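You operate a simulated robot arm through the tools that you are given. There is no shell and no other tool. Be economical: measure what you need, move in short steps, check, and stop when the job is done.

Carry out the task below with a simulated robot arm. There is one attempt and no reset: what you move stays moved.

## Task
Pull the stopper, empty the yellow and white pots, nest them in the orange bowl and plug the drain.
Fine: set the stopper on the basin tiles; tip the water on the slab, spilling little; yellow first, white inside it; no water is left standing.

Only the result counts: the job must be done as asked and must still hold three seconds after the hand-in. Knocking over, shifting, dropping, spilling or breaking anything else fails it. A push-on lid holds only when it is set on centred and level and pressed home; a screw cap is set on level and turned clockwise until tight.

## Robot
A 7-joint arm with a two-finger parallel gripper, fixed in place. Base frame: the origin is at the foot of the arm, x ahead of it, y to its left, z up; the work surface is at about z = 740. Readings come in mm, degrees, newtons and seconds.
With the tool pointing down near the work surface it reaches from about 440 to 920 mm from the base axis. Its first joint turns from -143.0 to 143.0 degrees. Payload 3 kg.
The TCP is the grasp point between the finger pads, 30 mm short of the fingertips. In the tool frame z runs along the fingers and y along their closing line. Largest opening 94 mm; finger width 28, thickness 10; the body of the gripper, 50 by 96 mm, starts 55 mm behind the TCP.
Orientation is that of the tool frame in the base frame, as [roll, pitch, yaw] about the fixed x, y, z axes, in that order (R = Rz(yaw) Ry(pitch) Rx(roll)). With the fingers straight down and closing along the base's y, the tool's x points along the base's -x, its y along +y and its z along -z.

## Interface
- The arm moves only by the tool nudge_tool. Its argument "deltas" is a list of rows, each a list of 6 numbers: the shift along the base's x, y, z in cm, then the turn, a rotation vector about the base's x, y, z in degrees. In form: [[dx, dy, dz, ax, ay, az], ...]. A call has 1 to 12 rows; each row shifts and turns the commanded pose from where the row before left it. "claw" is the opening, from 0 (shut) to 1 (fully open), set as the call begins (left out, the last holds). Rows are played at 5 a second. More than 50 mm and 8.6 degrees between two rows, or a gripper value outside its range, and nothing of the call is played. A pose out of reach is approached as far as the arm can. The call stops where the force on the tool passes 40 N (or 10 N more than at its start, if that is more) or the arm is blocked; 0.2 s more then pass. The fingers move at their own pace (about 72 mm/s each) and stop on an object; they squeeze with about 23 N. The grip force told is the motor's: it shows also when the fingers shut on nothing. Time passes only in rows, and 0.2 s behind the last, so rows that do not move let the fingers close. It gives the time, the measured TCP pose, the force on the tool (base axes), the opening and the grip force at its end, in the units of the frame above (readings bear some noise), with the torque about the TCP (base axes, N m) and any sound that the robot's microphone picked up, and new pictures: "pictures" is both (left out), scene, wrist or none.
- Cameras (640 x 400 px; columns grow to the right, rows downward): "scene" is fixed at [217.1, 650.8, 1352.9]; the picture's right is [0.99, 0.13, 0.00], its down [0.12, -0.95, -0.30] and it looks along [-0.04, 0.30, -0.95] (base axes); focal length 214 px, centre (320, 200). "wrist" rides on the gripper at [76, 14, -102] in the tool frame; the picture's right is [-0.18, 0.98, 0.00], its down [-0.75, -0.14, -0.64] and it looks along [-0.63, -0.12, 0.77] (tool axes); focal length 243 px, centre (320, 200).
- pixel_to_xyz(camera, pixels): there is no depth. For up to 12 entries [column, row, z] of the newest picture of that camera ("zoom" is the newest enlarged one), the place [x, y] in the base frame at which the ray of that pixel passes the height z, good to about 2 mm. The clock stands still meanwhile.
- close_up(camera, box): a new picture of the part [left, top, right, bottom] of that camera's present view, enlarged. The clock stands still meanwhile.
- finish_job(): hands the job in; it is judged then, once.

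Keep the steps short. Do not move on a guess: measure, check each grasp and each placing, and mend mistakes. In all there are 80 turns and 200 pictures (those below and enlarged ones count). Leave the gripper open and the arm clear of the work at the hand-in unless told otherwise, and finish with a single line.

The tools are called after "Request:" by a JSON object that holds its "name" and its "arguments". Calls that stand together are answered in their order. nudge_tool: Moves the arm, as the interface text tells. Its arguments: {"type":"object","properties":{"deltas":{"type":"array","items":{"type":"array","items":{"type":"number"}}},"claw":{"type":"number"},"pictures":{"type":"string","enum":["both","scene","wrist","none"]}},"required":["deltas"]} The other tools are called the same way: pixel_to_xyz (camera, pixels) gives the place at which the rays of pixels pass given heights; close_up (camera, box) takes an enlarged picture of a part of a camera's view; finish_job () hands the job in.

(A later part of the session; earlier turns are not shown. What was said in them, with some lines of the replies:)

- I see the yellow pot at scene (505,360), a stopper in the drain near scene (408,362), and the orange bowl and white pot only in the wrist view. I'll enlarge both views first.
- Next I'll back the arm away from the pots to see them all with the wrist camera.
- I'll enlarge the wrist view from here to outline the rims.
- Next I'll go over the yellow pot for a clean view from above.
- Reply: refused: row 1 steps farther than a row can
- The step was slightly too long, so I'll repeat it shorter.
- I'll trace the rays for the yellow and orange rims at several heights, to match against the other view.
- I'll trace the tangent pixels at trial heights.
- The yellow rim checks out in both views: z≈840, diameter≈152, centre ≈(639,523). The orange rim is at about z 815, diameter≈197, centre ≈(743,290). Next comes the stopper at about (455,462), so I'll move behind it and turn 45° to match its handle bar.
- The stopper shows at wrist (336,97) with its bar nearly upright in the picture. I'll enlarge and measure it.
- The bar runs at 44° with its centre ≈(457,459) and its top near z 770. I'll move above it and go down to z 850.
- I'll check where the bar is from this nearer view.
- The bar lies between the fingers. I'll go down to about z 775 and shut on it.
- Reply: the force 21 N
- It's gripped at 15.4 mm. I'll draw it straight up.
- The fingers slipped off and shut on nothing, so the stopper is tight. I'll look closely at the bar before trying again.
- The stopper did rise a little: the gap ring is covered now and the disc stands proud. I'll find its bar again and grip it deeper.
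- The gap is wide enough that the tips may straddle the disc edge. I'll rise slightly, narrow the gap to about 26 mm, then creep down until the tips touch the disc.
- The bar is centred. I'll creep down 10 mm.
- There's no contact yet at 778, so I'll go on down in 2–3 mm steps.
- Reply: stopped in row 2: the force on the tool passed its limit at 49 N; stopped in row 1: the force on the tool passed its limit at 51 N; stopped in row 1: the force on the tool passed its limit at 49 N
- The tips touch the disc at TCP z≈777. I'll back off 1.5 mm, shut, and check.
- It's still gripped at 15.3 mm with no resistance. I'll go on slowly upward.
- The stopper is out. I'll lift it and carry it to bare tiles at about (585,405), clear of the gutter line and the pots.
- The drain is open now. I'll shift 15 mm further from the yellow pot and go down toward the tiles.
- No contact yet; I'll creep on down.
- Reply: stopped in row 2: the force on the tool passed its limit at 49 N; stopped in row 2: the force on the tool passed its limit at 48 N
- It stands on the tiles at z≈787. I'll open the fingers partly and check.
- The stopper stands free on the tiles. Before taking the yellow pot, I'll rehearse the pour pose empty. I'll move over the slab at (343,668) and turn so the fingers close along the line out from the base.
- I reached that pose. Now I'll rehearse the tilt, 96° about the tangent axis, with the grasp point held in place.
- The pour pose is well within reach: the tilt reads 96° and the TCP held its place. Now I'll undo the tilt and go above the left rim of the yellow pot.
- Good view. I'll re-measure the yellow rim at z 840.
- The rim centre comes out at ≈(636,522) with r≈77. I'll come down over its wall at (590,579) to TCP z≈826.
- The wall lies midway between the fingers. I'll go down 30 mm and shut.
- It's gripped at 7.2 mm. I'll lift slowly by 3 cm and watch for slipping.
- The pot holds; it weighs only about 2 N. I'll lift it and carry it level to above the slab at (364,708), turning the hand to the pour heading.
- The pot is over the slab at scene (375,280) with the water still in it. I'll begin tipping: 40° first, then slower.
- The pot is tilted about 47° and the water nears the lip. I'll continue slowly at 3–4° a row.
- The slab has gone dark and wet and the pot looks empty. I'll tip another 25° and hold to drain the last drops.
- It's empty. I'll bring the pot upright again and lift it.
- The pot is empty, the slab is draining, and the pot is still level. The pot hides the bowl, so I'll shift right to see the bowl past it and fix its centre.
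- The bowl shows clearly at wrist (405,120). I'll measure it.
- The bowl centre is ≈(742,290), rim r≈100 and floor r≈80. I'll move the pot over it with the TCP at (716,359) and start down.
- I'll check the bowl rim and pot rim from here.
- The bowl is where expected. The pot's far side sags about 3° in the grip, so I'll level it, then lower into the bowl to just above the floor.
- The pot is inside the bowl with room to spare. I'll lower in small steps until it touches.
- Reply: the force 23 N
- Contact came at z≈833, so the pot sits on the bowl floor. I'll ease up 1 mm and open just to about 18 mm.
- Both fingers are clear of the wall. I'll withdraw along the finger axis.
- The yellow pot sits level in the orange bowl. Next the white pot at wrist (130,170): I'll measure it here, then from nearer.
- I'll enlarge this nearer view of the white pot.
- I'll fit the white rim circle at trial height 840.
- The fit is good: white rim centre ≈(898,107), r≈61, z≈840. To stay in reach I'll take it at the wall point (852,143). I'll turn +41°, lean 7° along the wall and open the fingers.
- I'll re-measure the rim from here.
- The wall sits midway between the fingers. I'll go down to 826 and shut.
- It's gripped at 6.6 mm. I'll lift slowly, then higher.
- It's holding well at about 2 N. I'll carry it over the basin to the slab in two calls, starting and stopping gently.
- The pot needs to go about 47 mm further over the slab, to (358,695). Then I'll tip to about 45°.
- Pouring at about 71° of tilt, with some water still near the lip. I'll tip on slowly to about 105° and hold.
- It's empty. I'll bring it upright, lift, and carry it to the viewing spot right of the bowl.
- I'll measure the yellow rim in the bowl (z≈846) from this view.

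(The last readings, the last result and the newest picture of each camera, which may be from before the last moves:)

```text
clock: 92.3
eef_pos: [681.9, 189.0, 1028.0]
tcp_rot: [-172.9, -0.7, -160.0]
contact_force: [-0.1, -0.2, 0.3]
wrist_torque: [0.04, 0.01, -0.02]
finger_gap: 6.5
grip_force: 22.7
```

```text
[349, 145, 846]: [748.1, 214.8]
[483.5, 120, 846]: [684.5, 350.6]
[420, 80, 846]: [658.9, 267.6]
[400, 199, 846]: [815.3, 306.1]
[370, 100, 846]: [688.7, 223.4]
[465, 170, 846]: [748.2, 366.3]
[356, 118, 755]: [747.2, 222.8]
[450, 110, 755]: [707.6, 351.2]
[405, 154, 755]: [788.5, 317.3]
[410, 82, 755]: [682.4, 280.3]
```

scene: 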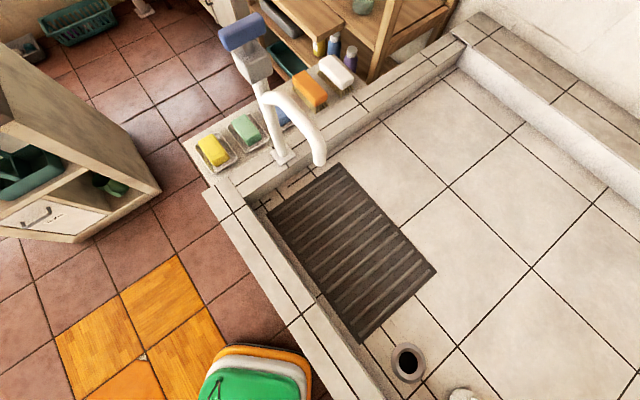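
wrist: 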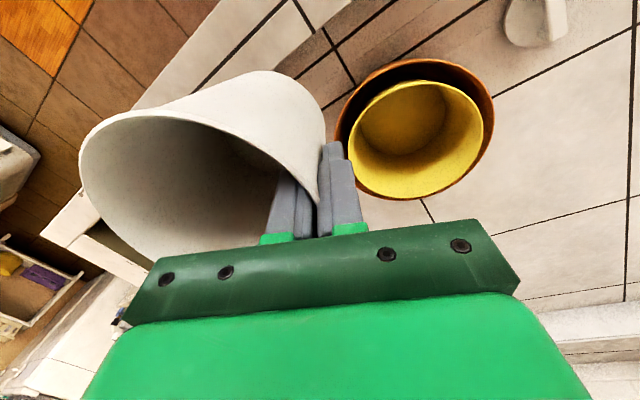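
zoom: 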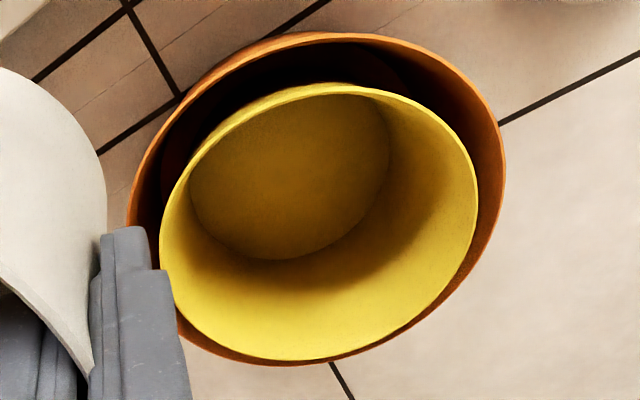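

The yellow centre is ≈(737,290). I'll aim the white pot 6 mm right of centre so the outer finger has room, with the TCP at (720,340), then go down to 950.

Request:
{"name": "nudge_tool", "arguments": {"deltas": [[0.95, 3.76, 0, 0, 0, 0], [0.95, 3.76, 0, 0, 0, 0], [0.95, 3.76, 0, 0, 0, 0], [0.95, 3.76, 0, 0, 0, 0], [0, 0, -4, 0, 0, 0], [0, 0, -3.6, 0, 0, 0], [0, 0, 0, 0, 0, 0]], "pictures": "wrist"}}

```text
clock: 93.9
eef_pos: [721.2, 341.3, 953.6]
tcp_rot: [-172.8, -0.7, -160.0]
contact_force: [-0.5, 0.3, -1.4]
wrist_torque: [0.01, 0.05, -0.02]
finger_gap: 6.4
grip_force: 22.9
```

wrist: 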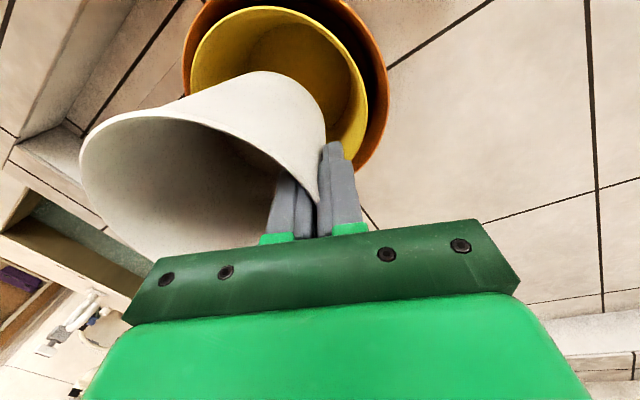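

I'll check the yellow rim from here.

Request:
{"name": "pixel_to_xyz", "arguments": {"camera": "wrist", "pixels": [[368, 95, 846], [360, 60, 846], [270, 7, 846], [190, 60, 846], [340, 35, 846], [215, 25, 846]]}}

Request:
{"name": "nudge_tool", "arguments": {"deltas": [[0, 0, -3, 0, 0, 0], [0, 0, -2, 0, 0, 0], [0, 0, 0, 0, 0, 0]], "pictures": "wrist"}}

```text
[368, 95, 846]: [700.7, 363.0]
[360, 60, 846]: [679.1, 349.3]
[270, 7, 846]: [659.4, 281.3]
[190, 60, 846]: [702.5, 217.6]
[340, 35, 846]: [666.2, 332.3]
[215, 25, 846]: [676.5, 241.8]
```

```text
clock: 94.7
eef_pos: [722.3, 339.3, 901.6]
tcp_rot: [-172.8, -0.6, -160.0]
contact_force: [0.1, 0.4, -0.8]
wrist_torque: [0.04, 0.02, -0.01]
finger_gap: 6.1
grip_force: 23.1
```

wrist: 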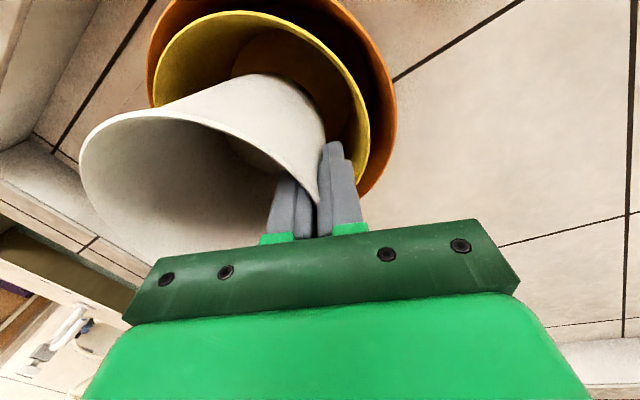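

It's centred as planned and entering freely. I'll lower further, then creep to contact.

Request:
{"name": "nudge_tool", "arguments": {"deltas": [[0, 0, -2, 0, 0, 0], [0, 0, -1.5, 0, 0, 0], [0, 0, -1, 0, 0, 0], [0, 0, -0.5, 0, 0, 0], [0, 0, 0, 0, 0, 0]], "pictures": "wrist"}}

Request:
{"name": "nudge_tool", "arguments": {"deltas": [[0, 0, -0.3, 0, 0, 0], [0, 0, -0.3, 0, 0, 0], [0, 0, 0, 0, 0, 0]], "pictures": "none"}}

Request:
{"name": "nudge_tool", "arguments": {"deltas": [[0, 0, -0.2, 0, 0, 0], [0, 0, 0, 0, 0, 0]], "pictures": "none"}}

Request:
{"name": "nudge_tool", "arguments": {"deltas": [[0, 0, -0.2, 0, 0, 0], [0, 0, 0, 0, 0, 0]], "pictures": "wrist"}}

```text
clock: 95.9
eef_pos: [722.2, 340.4, 851.4]
tcp_rot: [-172.8, -0.6, -160.1]
contact_force: [-0.4, 0.0, 0.0]
wrist_torque: [0.01, 0.01, 0.02]
finger_gap: 6.2
grip_force: 23.3
```

wrist: 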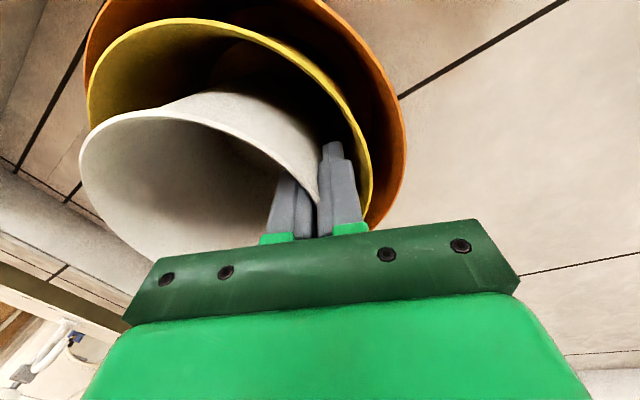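

```text
clock: 96.7
eef_pos: [720.6, 340.7, 845.9]
tcp_rot: [-172.9, -0.5, -160.0]
contact_force: [-0.1, 0.4, -0.5]
wrist_torque: [0.04, 0.05, -0.01]
finger_gap: 6.3
grip_force: 22.9
```

```text
clock: 97.3
eef_pos: [719.8, 340.7, 845.0]
tcp_rot: [-172.8, -0.6, -160.0]
contact_force: [0.3, -0.2, -0.5]
wrist_torque: [0.01, 0.0, -0.01]
finger_gap: 6.6
grip_force: 23.2
```

```text
clock: 97.9
eef_pos: [721.3, 341.1, 841.7]
tcp_rot: [-172.8, -0.6, -160.0]
contact_force: [-0.1, -0.5, -0.5]
wrist_torque: [0.01, 0.02, -0.02]
finger_gap: 6.4
grip_force: 22.9
```

wrist: 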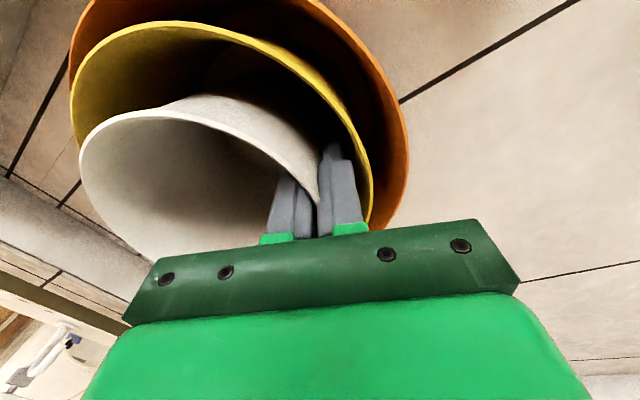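

Request:
{"name": "nudge_tool", "arguments": {"deltas": [[0, 0, -0.2, 0, 0, 0], [0, 0, 0, 0, 0, 0]], "pictures": "none"}}

Request:
{"name": "nudge_tool", "arguments": {"deltas": [[0, 0, -0.2, 0, 0, 0], [0, 0, 0, 0, 0, 0]], "pictures": "none"}}

Request:
{"name": "nudge_tool", "arguments": {"deltas": [[0, 0, -0.2, 0, 0, 0], [0, 0, 0, 0, 0, 0]], "pictures": "none"}}

```text
clock: 98.5
eef_pos: [720.8, 340.7, 840.1]
tcp_rot: [-172.9, -0.6, -160.0]
contact_force: [-0.6, 0.7, 8.4]
wrist_torque: [-0.08, -0.17, 0.02]
finger_gap: 6.6
grip_force: 23.0
```

```text
clock: 99.1
eef_pos: [721.4, 341.1, 837.9]
tcp_rot: [-172.8, -0.5, -160.0]
contact_force: [-1.5, 2.0, 21.0]
wrist_torque: [-0.17, -0.26, 0.01]
finger_gap: 6.5
grip_force: 22.7
```

```text
clock: 99.7
eef_pos: [720.8, 339.7, 836.7]
tcp_rot: [-172.8, -0.6, -160.0]
contact_force: [1.0, 1.2, 22.4]
wrist_torque: [-0.34, -0.15, -0.01]
finger_gap: 6.7
grip_force: 23.3
```

It has seated (contact from z 840). I'll ease up and open just slightly to about 15 mm.

Request:
{"name": "nudge_tool", "arguments": {"deltas": [[0, 0, 0.2, 0, 0, 0], [0, 0, 0, 0, 0, 0]], "pictures": "none"}}

Request:
{"name": "nudge_tool", "arguments": {"deltas": [[0, 0, 0, 0, 0, 0], [0, 0, 0, 0, 0, 0]], "claw": 0.16, "pictures": "wrist"}}

```text
clock: 100.3
eef_pos: [719.3, 340.7, 837.8]
tcp_rot: [-172.8, -0.6, -160.0]
contact_force: [-0.3, -2.3, 3.7]
wrist_torque: [-0.15, -0.06, -0.04]
finger_gap: 6.6
grip_force: 23.2
```

```text
clock: 100.9
eef_pos: [721.1, 341.7, 837.7]
tcp_rot: [-172.8, -0.6, -160.1]
contact_force: [-0.1, 0.6, 0.3]
wrist_torque: [-0.01, -0.02, 0.03]
finger_gap: 14.8
grip_force: 0.1
```

wrist: 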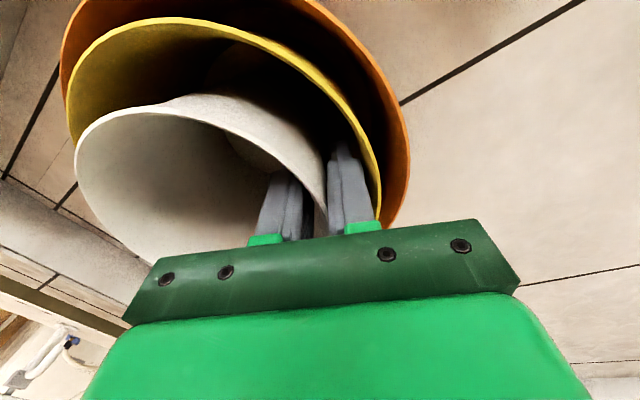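

Both fingers are free. I'll withdraw along the finger axis, then straighten and rise.

Request:
{"name": "nudge_tool", "arguments": {"deltas": [[-0.06, 0.22, 1.98, 0, 0, 0], [-0.1, 0.34, 2.98, 0, 0, 0], [-0.1, 0.34, 2.98, 0, 0, 0], [0, 0, 4, 6.6, 3, 0], [0, 0, 4, 0, 0, 0], [0, 0, 4, 0, 0, 0], [0, 0, 0, 0, 0, 0]]}}

```text
clock: 102.5
eef_pos: [718.6, 349.3, 1038.4]
tcp_rot: [179.9, -1.3, -159.9]
contact_force: [0.5, 0.9, -0.5]
wrist_torque: [0.01, -0.01, -0.01]
finger_gap: 14.9
grip_force: 0.1
```

scene: 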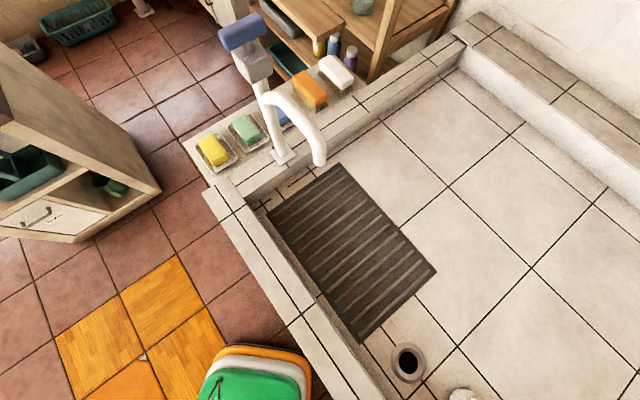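
wrist: 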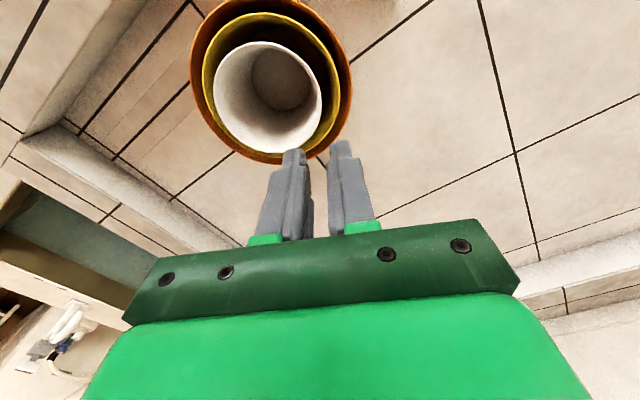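

White is nested in yellow in the bowl. I'll check the slab and drain for standing water and move back over the stopper at (580,390) with the hand at -135°.

Request:
{"name": "close_up", "arguments": {"camera": "scene", "box": [250, 150, 490, 400]}}

Request:
{"name": "nudge_tool", "arguments": {"deltas": [[-4, 1.2, 0, 0, 0, 6.2], [-4, 1.2, 0, 0, 0, 6.2], [-4, 1.2, -1, 0, 0, 6.2], [-1.8, 0.5, -4, 0, 0, 6.2], [0, 0, -3, 0.92, -0.92, 0], [0, 0, -3, 0, 0, 0], [0, 0, 0, 0, 0, 0]], "claw": 0.45, "pictures": "wrist"}}

```text
1.60 times, centred on (370, 275) of scene
```

zoom: 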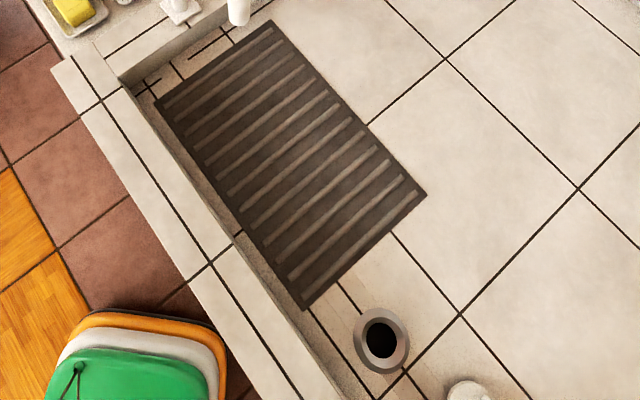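

```text
clock: 104.1
eef_pos: [580.3, 390.5, 927.5]
tcp_rot: [180.0, 0.0, -135.0]
contact_force: [-0.4, 0.7, 0.0]
wrist_torque: [0.0, 0.0, 0.0]
finger_gap: 42.1
grip_force: 0.1
```

wrist: 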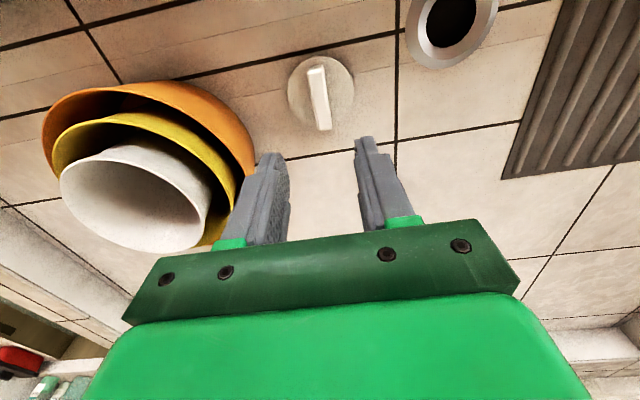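

There's no standing water on the tiles or round the drain; the slab is only wet-dark. Now I'll measure the bar.

Request:
{"name": "pixel_to_xyz", "arguments": {"camera": "wrist", "pixels": [[316, 66, 782], [325, 128, 782], [316, 66, 788], [325, 128, 788]]}}

Request:
{"name": "nudge_tool", "arguments": {"deltas": [[0, 0, -4, 0, 0, 0], [0, 0, -4, 0, 0, 0], [0, 0, -3, 0, 0, 0], [0, 0, 0, 0, 0, 0]], "pictures": "wrist"}}

```text
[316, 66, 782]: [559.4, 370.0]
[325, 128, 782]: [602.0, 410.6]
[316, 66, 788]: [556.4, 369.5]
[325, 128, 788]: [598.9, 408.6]
```

```text
clock: 105.1
eef_pos: [579.2, 389.5, 816.8]
tcp_rot: [179.9, 0.1, -135.2]
contact_force: [-0.4, 0.4, 0.2]
wrist_torque: [0.01, 0.02, 0.0]
finger_gap: 42.3
grip_force: 0.1
```

wrist: 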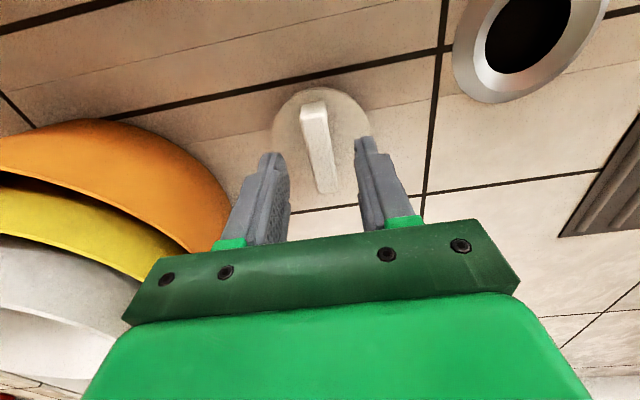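

The bar centre is at ≈(580,390), right under the hand. I'll go down to 788 and grip.

Request:
{"name": "nudge_tool", "arguments": {"deltas": [[0, 0, -1.9, 0, 0, 0], [0, 0, -1, 0, 0, 0], [0, 0, 0, 0, 0, 0]], "pictures": "none"}}

Request:
{"name": "nudge_tool", "arguments": {"deltas": [[0, 0, 0, 0, 0, 0], [0, 0, 0, 0, 0, 0], [0, 0, 0, 0, 0, 0]], "claw": 0, "pictures": "none"}}

Request:
{"name": "nudge_tool", "arguments": {"deltas": [[0, 0, 0.5, 0, 0, 0], [0, 0, 1.5, 0, 0, 0], [0, 0, 3, 0, 0, 0], [0, 0, 3, 0, 0, 0], [0, 0, 0, 0, 0, 0]], "pictures": "wrist"}}

```text
clock: 105.9
eef_pos: [579.8, 390.3, 788.4]
tcp_rot: [179.9, 0.2, -135.1]
contact_force: [0.8, -0.1, -0.6]
wrist_torque: [0.0, 0.02, -0.02]
finger_gap: 42.2
grip_force: 0.1
```

```text
clock: 106.7
eef_pos: [580.3, 389.4, 788.2]
tcp_rot: [179.9, 0.1, -135.1]
contact_force: [0.6, 0.0, 0.0]
wrist_torque: [0.05, -0.01, 0.0]
finger_gap: 15.1
grip_force: 22.8
```

```text
clock: 107.9
eef_pos: [580.2, 391.8, 867.9]
tcp_rot: [179.9, 0.2, -135.1]
contact_force: [-0.4, -0.2, -0.6]
wrist_torque: [-0.01, -0.02, -0.02]
finger_gap: 15.0
grip_force: 22.8
```

wrist: 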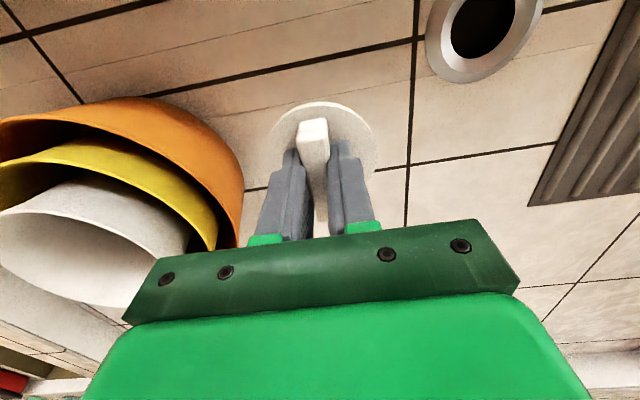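

I have the stopper. I'll carry it back above the drain at (457,456.5), where it was drawn out.

Request:
{"name": "nudge_tool", "arguments": {"deltas": [[-4.1, 2.18, 0, 0, 0, 0], [-4.1, 2.18, 0, 0, 0, 0], [-4.13, 2.18, 0, 0, 0, 0], [0, 0, 0, 0, 0, 0], [0, 0, 0, 0, 0, 0]]}}

Request:
{"name": "close_up", "arguments": {"camera": "scene", "box": [376, 330, 440, 390]}}

Request:
{"name": "close_up", "arguments": {"camera": "wrist", "box": [256, 40, 384, 170]}}

```text
clock: 109.1
eef_pos: [455.9, 455.2, 868.5]
tcp_rot: [179.9, 0.1, -135.2]
contact_force: [0.1, 0.0, -1.1]
wrist_torque: [-0.02, -0.01, -0.05]
finger_gap: 15.2
grip_force: 23.1
```

scene: 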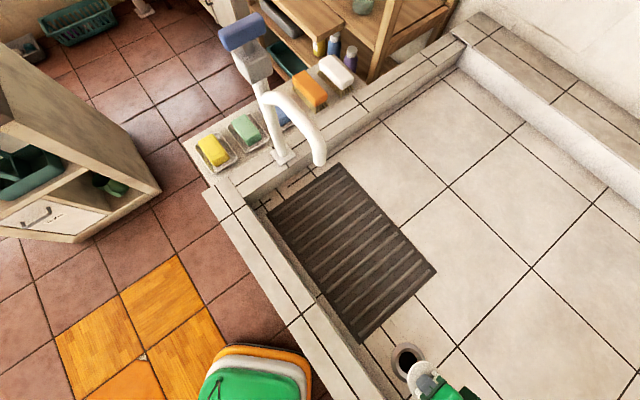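
wrist: 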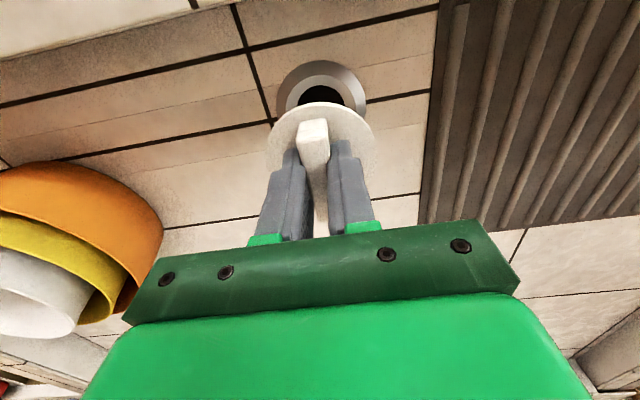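

```text
6.67 times, centred on (408, 360) of scene
```

zoom: 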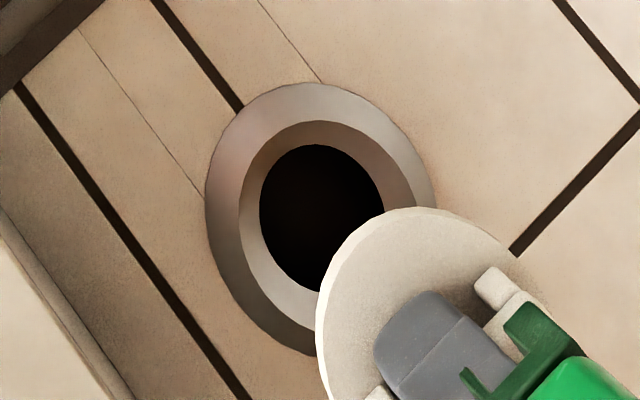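

```text
3.08 times, centred on (320, 105) of wrist
```

zoom: 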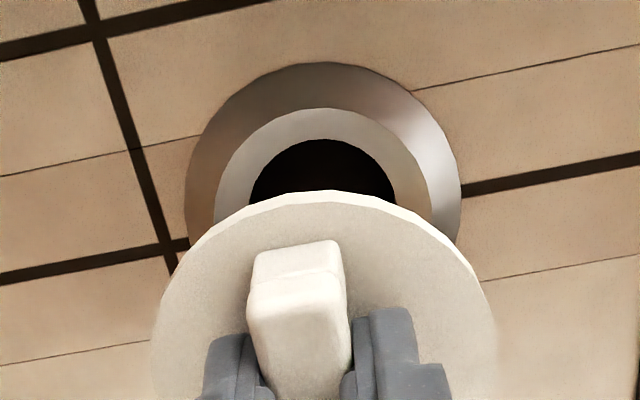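

I'll check the drain centre against the hand.

Request:
{"name": "pixel_to_xyz", "arguments": {"camera": "scene", "pixels": [[408, 362.8, 740], [408, 362.8, 745], [391, 358.5, 740], [425.3, 361, 740]]}}

Request:
{"name": "pixel_to_xyz", "arguments": {"camera": "wrist", "pixels": [[276.4, 104, 740], [366, 101, 740], [325, 60.5, 740], [284, 103, 745], [357, 103, 745], [323, 75.5, 745]]}}

```text
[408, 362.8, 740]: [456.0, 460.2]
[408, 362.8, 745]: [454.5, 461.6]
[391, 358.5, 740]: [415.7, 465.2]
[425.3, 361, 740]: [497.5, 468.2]
```

```text
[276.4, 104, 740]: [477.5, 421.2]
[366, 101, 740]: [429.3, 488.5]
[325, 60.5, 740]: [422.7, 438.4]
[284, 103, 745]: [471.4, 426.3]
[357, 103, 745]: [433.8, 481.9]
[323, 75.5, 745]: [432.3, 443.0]
```

The drain centre agrees to within a few mm with where the plug came out. I'll descend toward it.

Request:
{"name": "nudge_tool", "arguments": {"deltas": [[0.05, 0.07, -3, 0, 0, 0], [0, 0, -3, 0, 0, 0], [0, 0, -0.5, 0, 0, 0], [0, 0, 0, 0, 0, 0]], "pictures": "none"}}

Request:
{"name": "nudge_tool", "arguments": {"deltas": [[0, 0, -0.3, 0, 0, 0], [0, 0, -0.3, 0, 0, 0], [0, 0, -0.3, 0, 0, 0], [0, 0, 0, 0, 0, 0]], "pictures": "wrist"}}

Request:
{"name": "nudge_tool", "arguments": {"deltas": [[0, 0, -0.3, 0, 0, 0], [0, 0, -0.3, 0, 0, 0], [0, 0, 0, 0, 0, 0]], "pictures": "wrist"}}

```text
clock: 110.1
eef_pos: [456.5, 455.7, 803.1]
tcp_rot: [179.9, 0.1, -135.1]
contact_force: [-0.2, 1.2, 0.0]
wrist_torque: [-0.01, -0.01, 0.02]
finger_gap: 15.1
grip_force: 23.1
```

```text
clock: 111.1
eef_pos: [457.2, 456.0, 793.6]
tcp_rot: [180.0, 0.1, -135.1]
contact_force: [0.6, 0.4, -0.8]
wrist_torque: [0.04, 0.0, -0.02]
finger_gap: 15.1
grip_force: 23.2
```

wrist: 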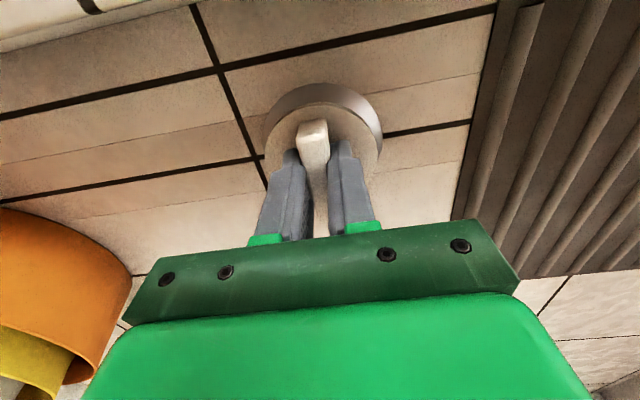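

```text
clock: 111.9
eef_pos: [457.2, 456.6, 787.9]
tcp_rot: [179.9, 0.0, -135.2]
contact_force: [0.1, -0.4, 0.3]
wrist_torque: [0.02, 0.02, 0.05]
finger_gap: 15.1
grip_force: 23.3
```

wrist: 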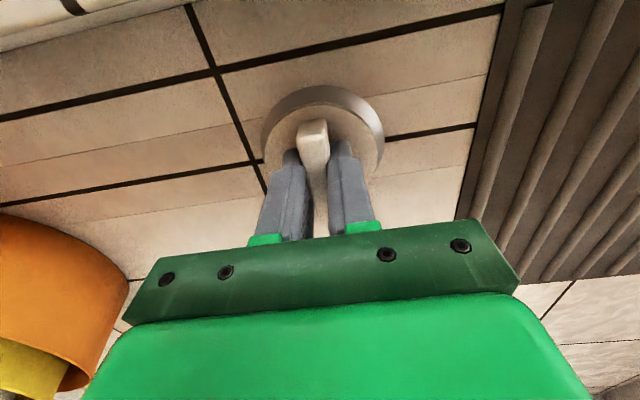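

It's entering freely, with no contact at 788. I'll go on down.

Request:
{"name": "nudge_tool", "arguments": {"deltas": [[0, 0, -0.3, 0, 0, 0], [0, 0, -0.3, 0, 0, 0], [0, 0, 0, 0, 0, 0]], "pictures": "none"}}

Request:
{"name": "nudge_tool", "arguments": {"deltas": [[0, 0, -0.3, 0, 0, 0], [0, 0, -0.2, 0, 0, 0], [0, 0, 0, 0, 0, 0]], "pictures": "none"}}

Request:
{"name": "nudge_tool", "arguments": {"deltas": [[0, 0, -0.2, 0, 0, 0], [0, 0, -0.2, 0, 0, 0], [0, 0, 0, 0, 0, 0]], "pictures": "wrist"}}

```text
clock: 112.7
eef_pos: [457.0, 455.9, 782.8]
tcp_rot: [179.9, 0.1, -135.2]
contact_force: [-0.4, 0.6, -1.4]
wrist_torque: [0.02, -0.02, 0.0]
finger_gap: 15.2
grip_force: 22.7
```

```text
clock: 113.6
eef_pos: [457.4, 455.7, 778.2]
tcp_rot: [179.9, 0.1, -135.1]
contact_force: [-5.1, -3.1, 11.5]
wrist_torque: [0.0, 0.01, -0.02]
finger_gap: 15.0
grip_force: 23.7
stopped in row 3: the force on the tool passed its limit at 41 N (the readings are from after the stop); the commanded pose is now the measured one
```

```text
clock: 114.0
eef_pos: [456.4, 455.8, 778.2]
tcp_rot: [179.9, 0.2, -135.1]
contact_force: [-6.2, -3.8, 12.0]
wrist_torque: [0.04, -0.02, 0.02]
finger_gap: 15.1
grip_force: 23.1
stopped in row 1: the force on the tool passed its limit at 41 N (the readings are from after the stop); the commanded pose is now the measured one
```

wrist: 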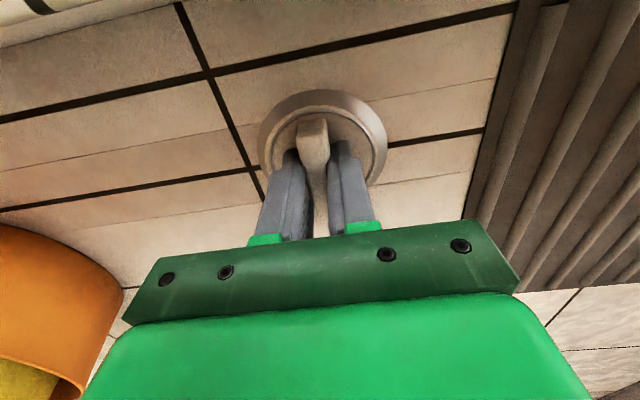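

It seats at z 778, the same height it was drawn from. I'll open and press once more on the disc with the fingertips.

Request:
{"name": "nudge_tool", "arguments": {"deltas": [[0, 0, 0, 0, 0, 0], [0, 0, 0, 0, 0, 0]], "claw": 0.28, "pictures": "none"}}

Request:
{"name": "nudge_tool", "arguments": {"deltas": [[0, 0, -0.2, 0, 0, 0], [0, 0, -0.2, 0, 0, 0], [0, 0, 0, 0, 0, 0]], "pictures": "none"}}

Request:
{"name": "nudge_tool", "arguments": {"deltas": [[0, 0, 2, 0, 0, 0], [0, 0, 4, 0, 0, 0], [0, 0, 4.6, 0, 0, 0], [0, 0, 0, 0, 0, 0]], "pictures": "wrist"}}

Request:
{"name": "close_up", "arguments": {"camera": "wrist", "box": [256, 40, 384, 150]}}

```text
clock: 114.6
eef_pos: [457.9, 456.8, 777.8]
tcp_rot: [179.9, 0.2, -135.1]
contact_force: [-0.2, 0.2, 0.9]
wrist_torque: [0.01, 0.02, -0.01]
finger_gap: 26.2
grip_force: 0.1
```

```text
clock: 115.2
eef_pos: [458.3, 456.4, 775.8]
tcp_rot: [179.8, 0.2, -135.0]
contact_force: [-7.1, -5.0, 17.9]
wrist_torque: [-0.19, 0.19, -0.01]
finger_gap: 26.2
grip_force: 0.1
stopped in row 3: the force on the tool passed its limit at 49 N (the readings are from after the stop); the commanded pose is now the measured one
```

```text
clock: 116.2
eef_pos: [457.3, 456.7, 881.0]
tcp_rot: [179.8, 0.2, -135.1]
contact_force: [-0.7, -0.6, 0.2]
wrist_torque: [-0.03, 0.04, 0.04]
finger_gap: 26.4
grip_force: 0.0
```

wrist: 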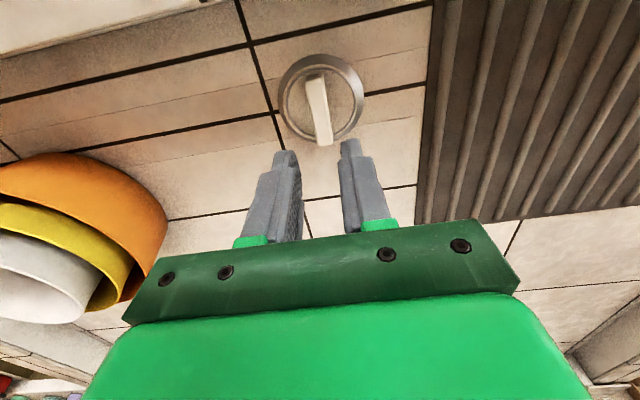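

```text
3.64 times, centred on (320, 95) of wrist
```

zoom: 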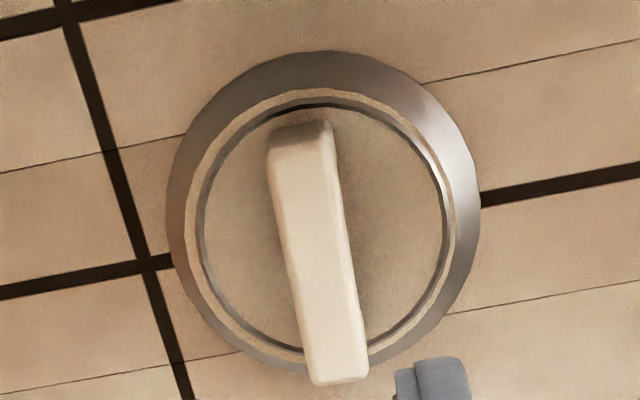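

The stopper is sunk and concentric in its ring, as at the start. I'll rise clear with the fingers open and take a last look.

Request:
{"name": "nudge_tool", "arguments": {"deltas": [[0, 0, 4.5, 0, 0, 0], [0, 0, 4.5, 0, 0, 0], [3, -3, 2, 0, 0, 0], [3, -3, 2, 0, 0, 0], [3, -3, 2, 0, 0, 0], [0, 0, 0, 0, 0, 0]], "claw": 1}}

Request:
{"name": "close_up", "arguments": {"camera": "scene", "box": [250, 150, 490, 400]}}

Request:
{"name": "close_up", "arguments": {"camera": "wrist", "box": [0, 0, 400, 240]}}

```text
clock: 117.6
eef_pos: [547.8, 367.4, 1030.9]
tcp_rot: [179.8, 0.2, -135.1]
contact_force: [-0.6, 0.5, -0.5]
wrist_torque: [0.01, 0.01, 0.01]
finger_gap: 93.9
grip_force: 0.0
```

scene: 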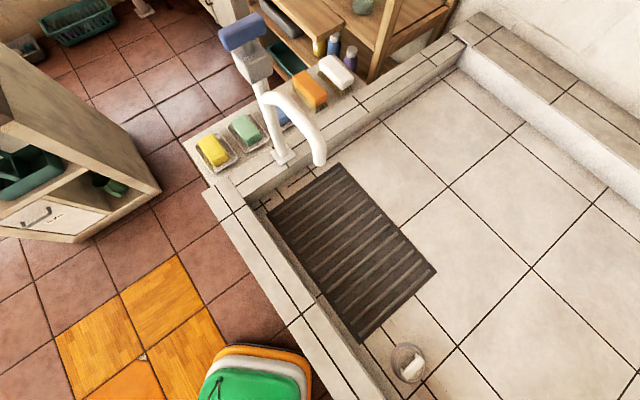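
wrist: 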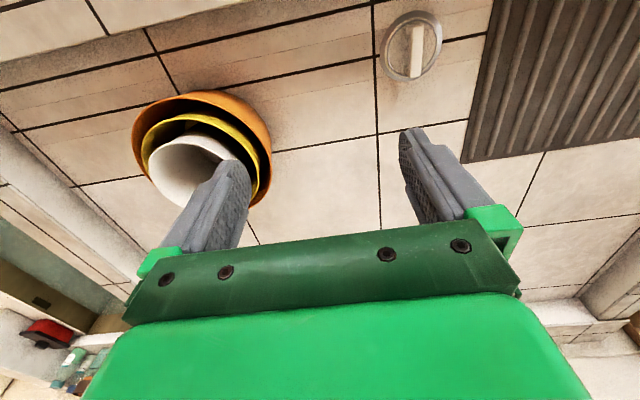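

```text
1.60 times, centred on (370, 275) of scene
```

zoom: 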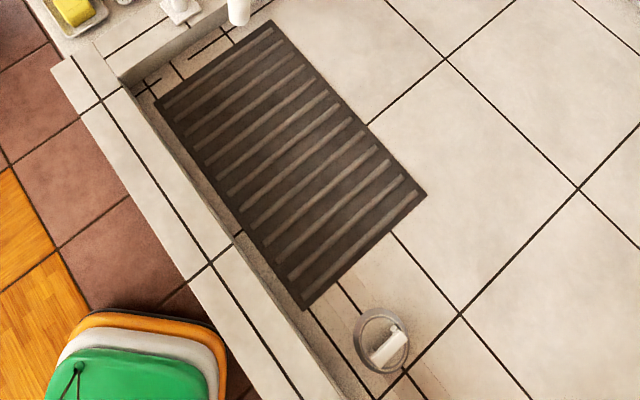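

```text
1.60 times, centred on (200, 120) of wrist
```

zoom: 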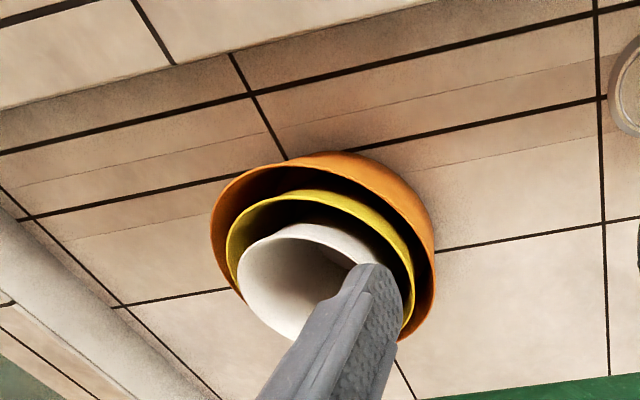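

The pots are nested, the drain is plugged, I see no standing water, and the arm is clear with the gripper open, so I'm handing in.

Request:
{"name": "finish_job", "arguments": {}}

```text
The job is handed in.
```

Job handed in: I emptied both pots onto the slab, nested yellow and then white in the orange bowl, and pressed the stopper back into the drain; no standing water was visible.
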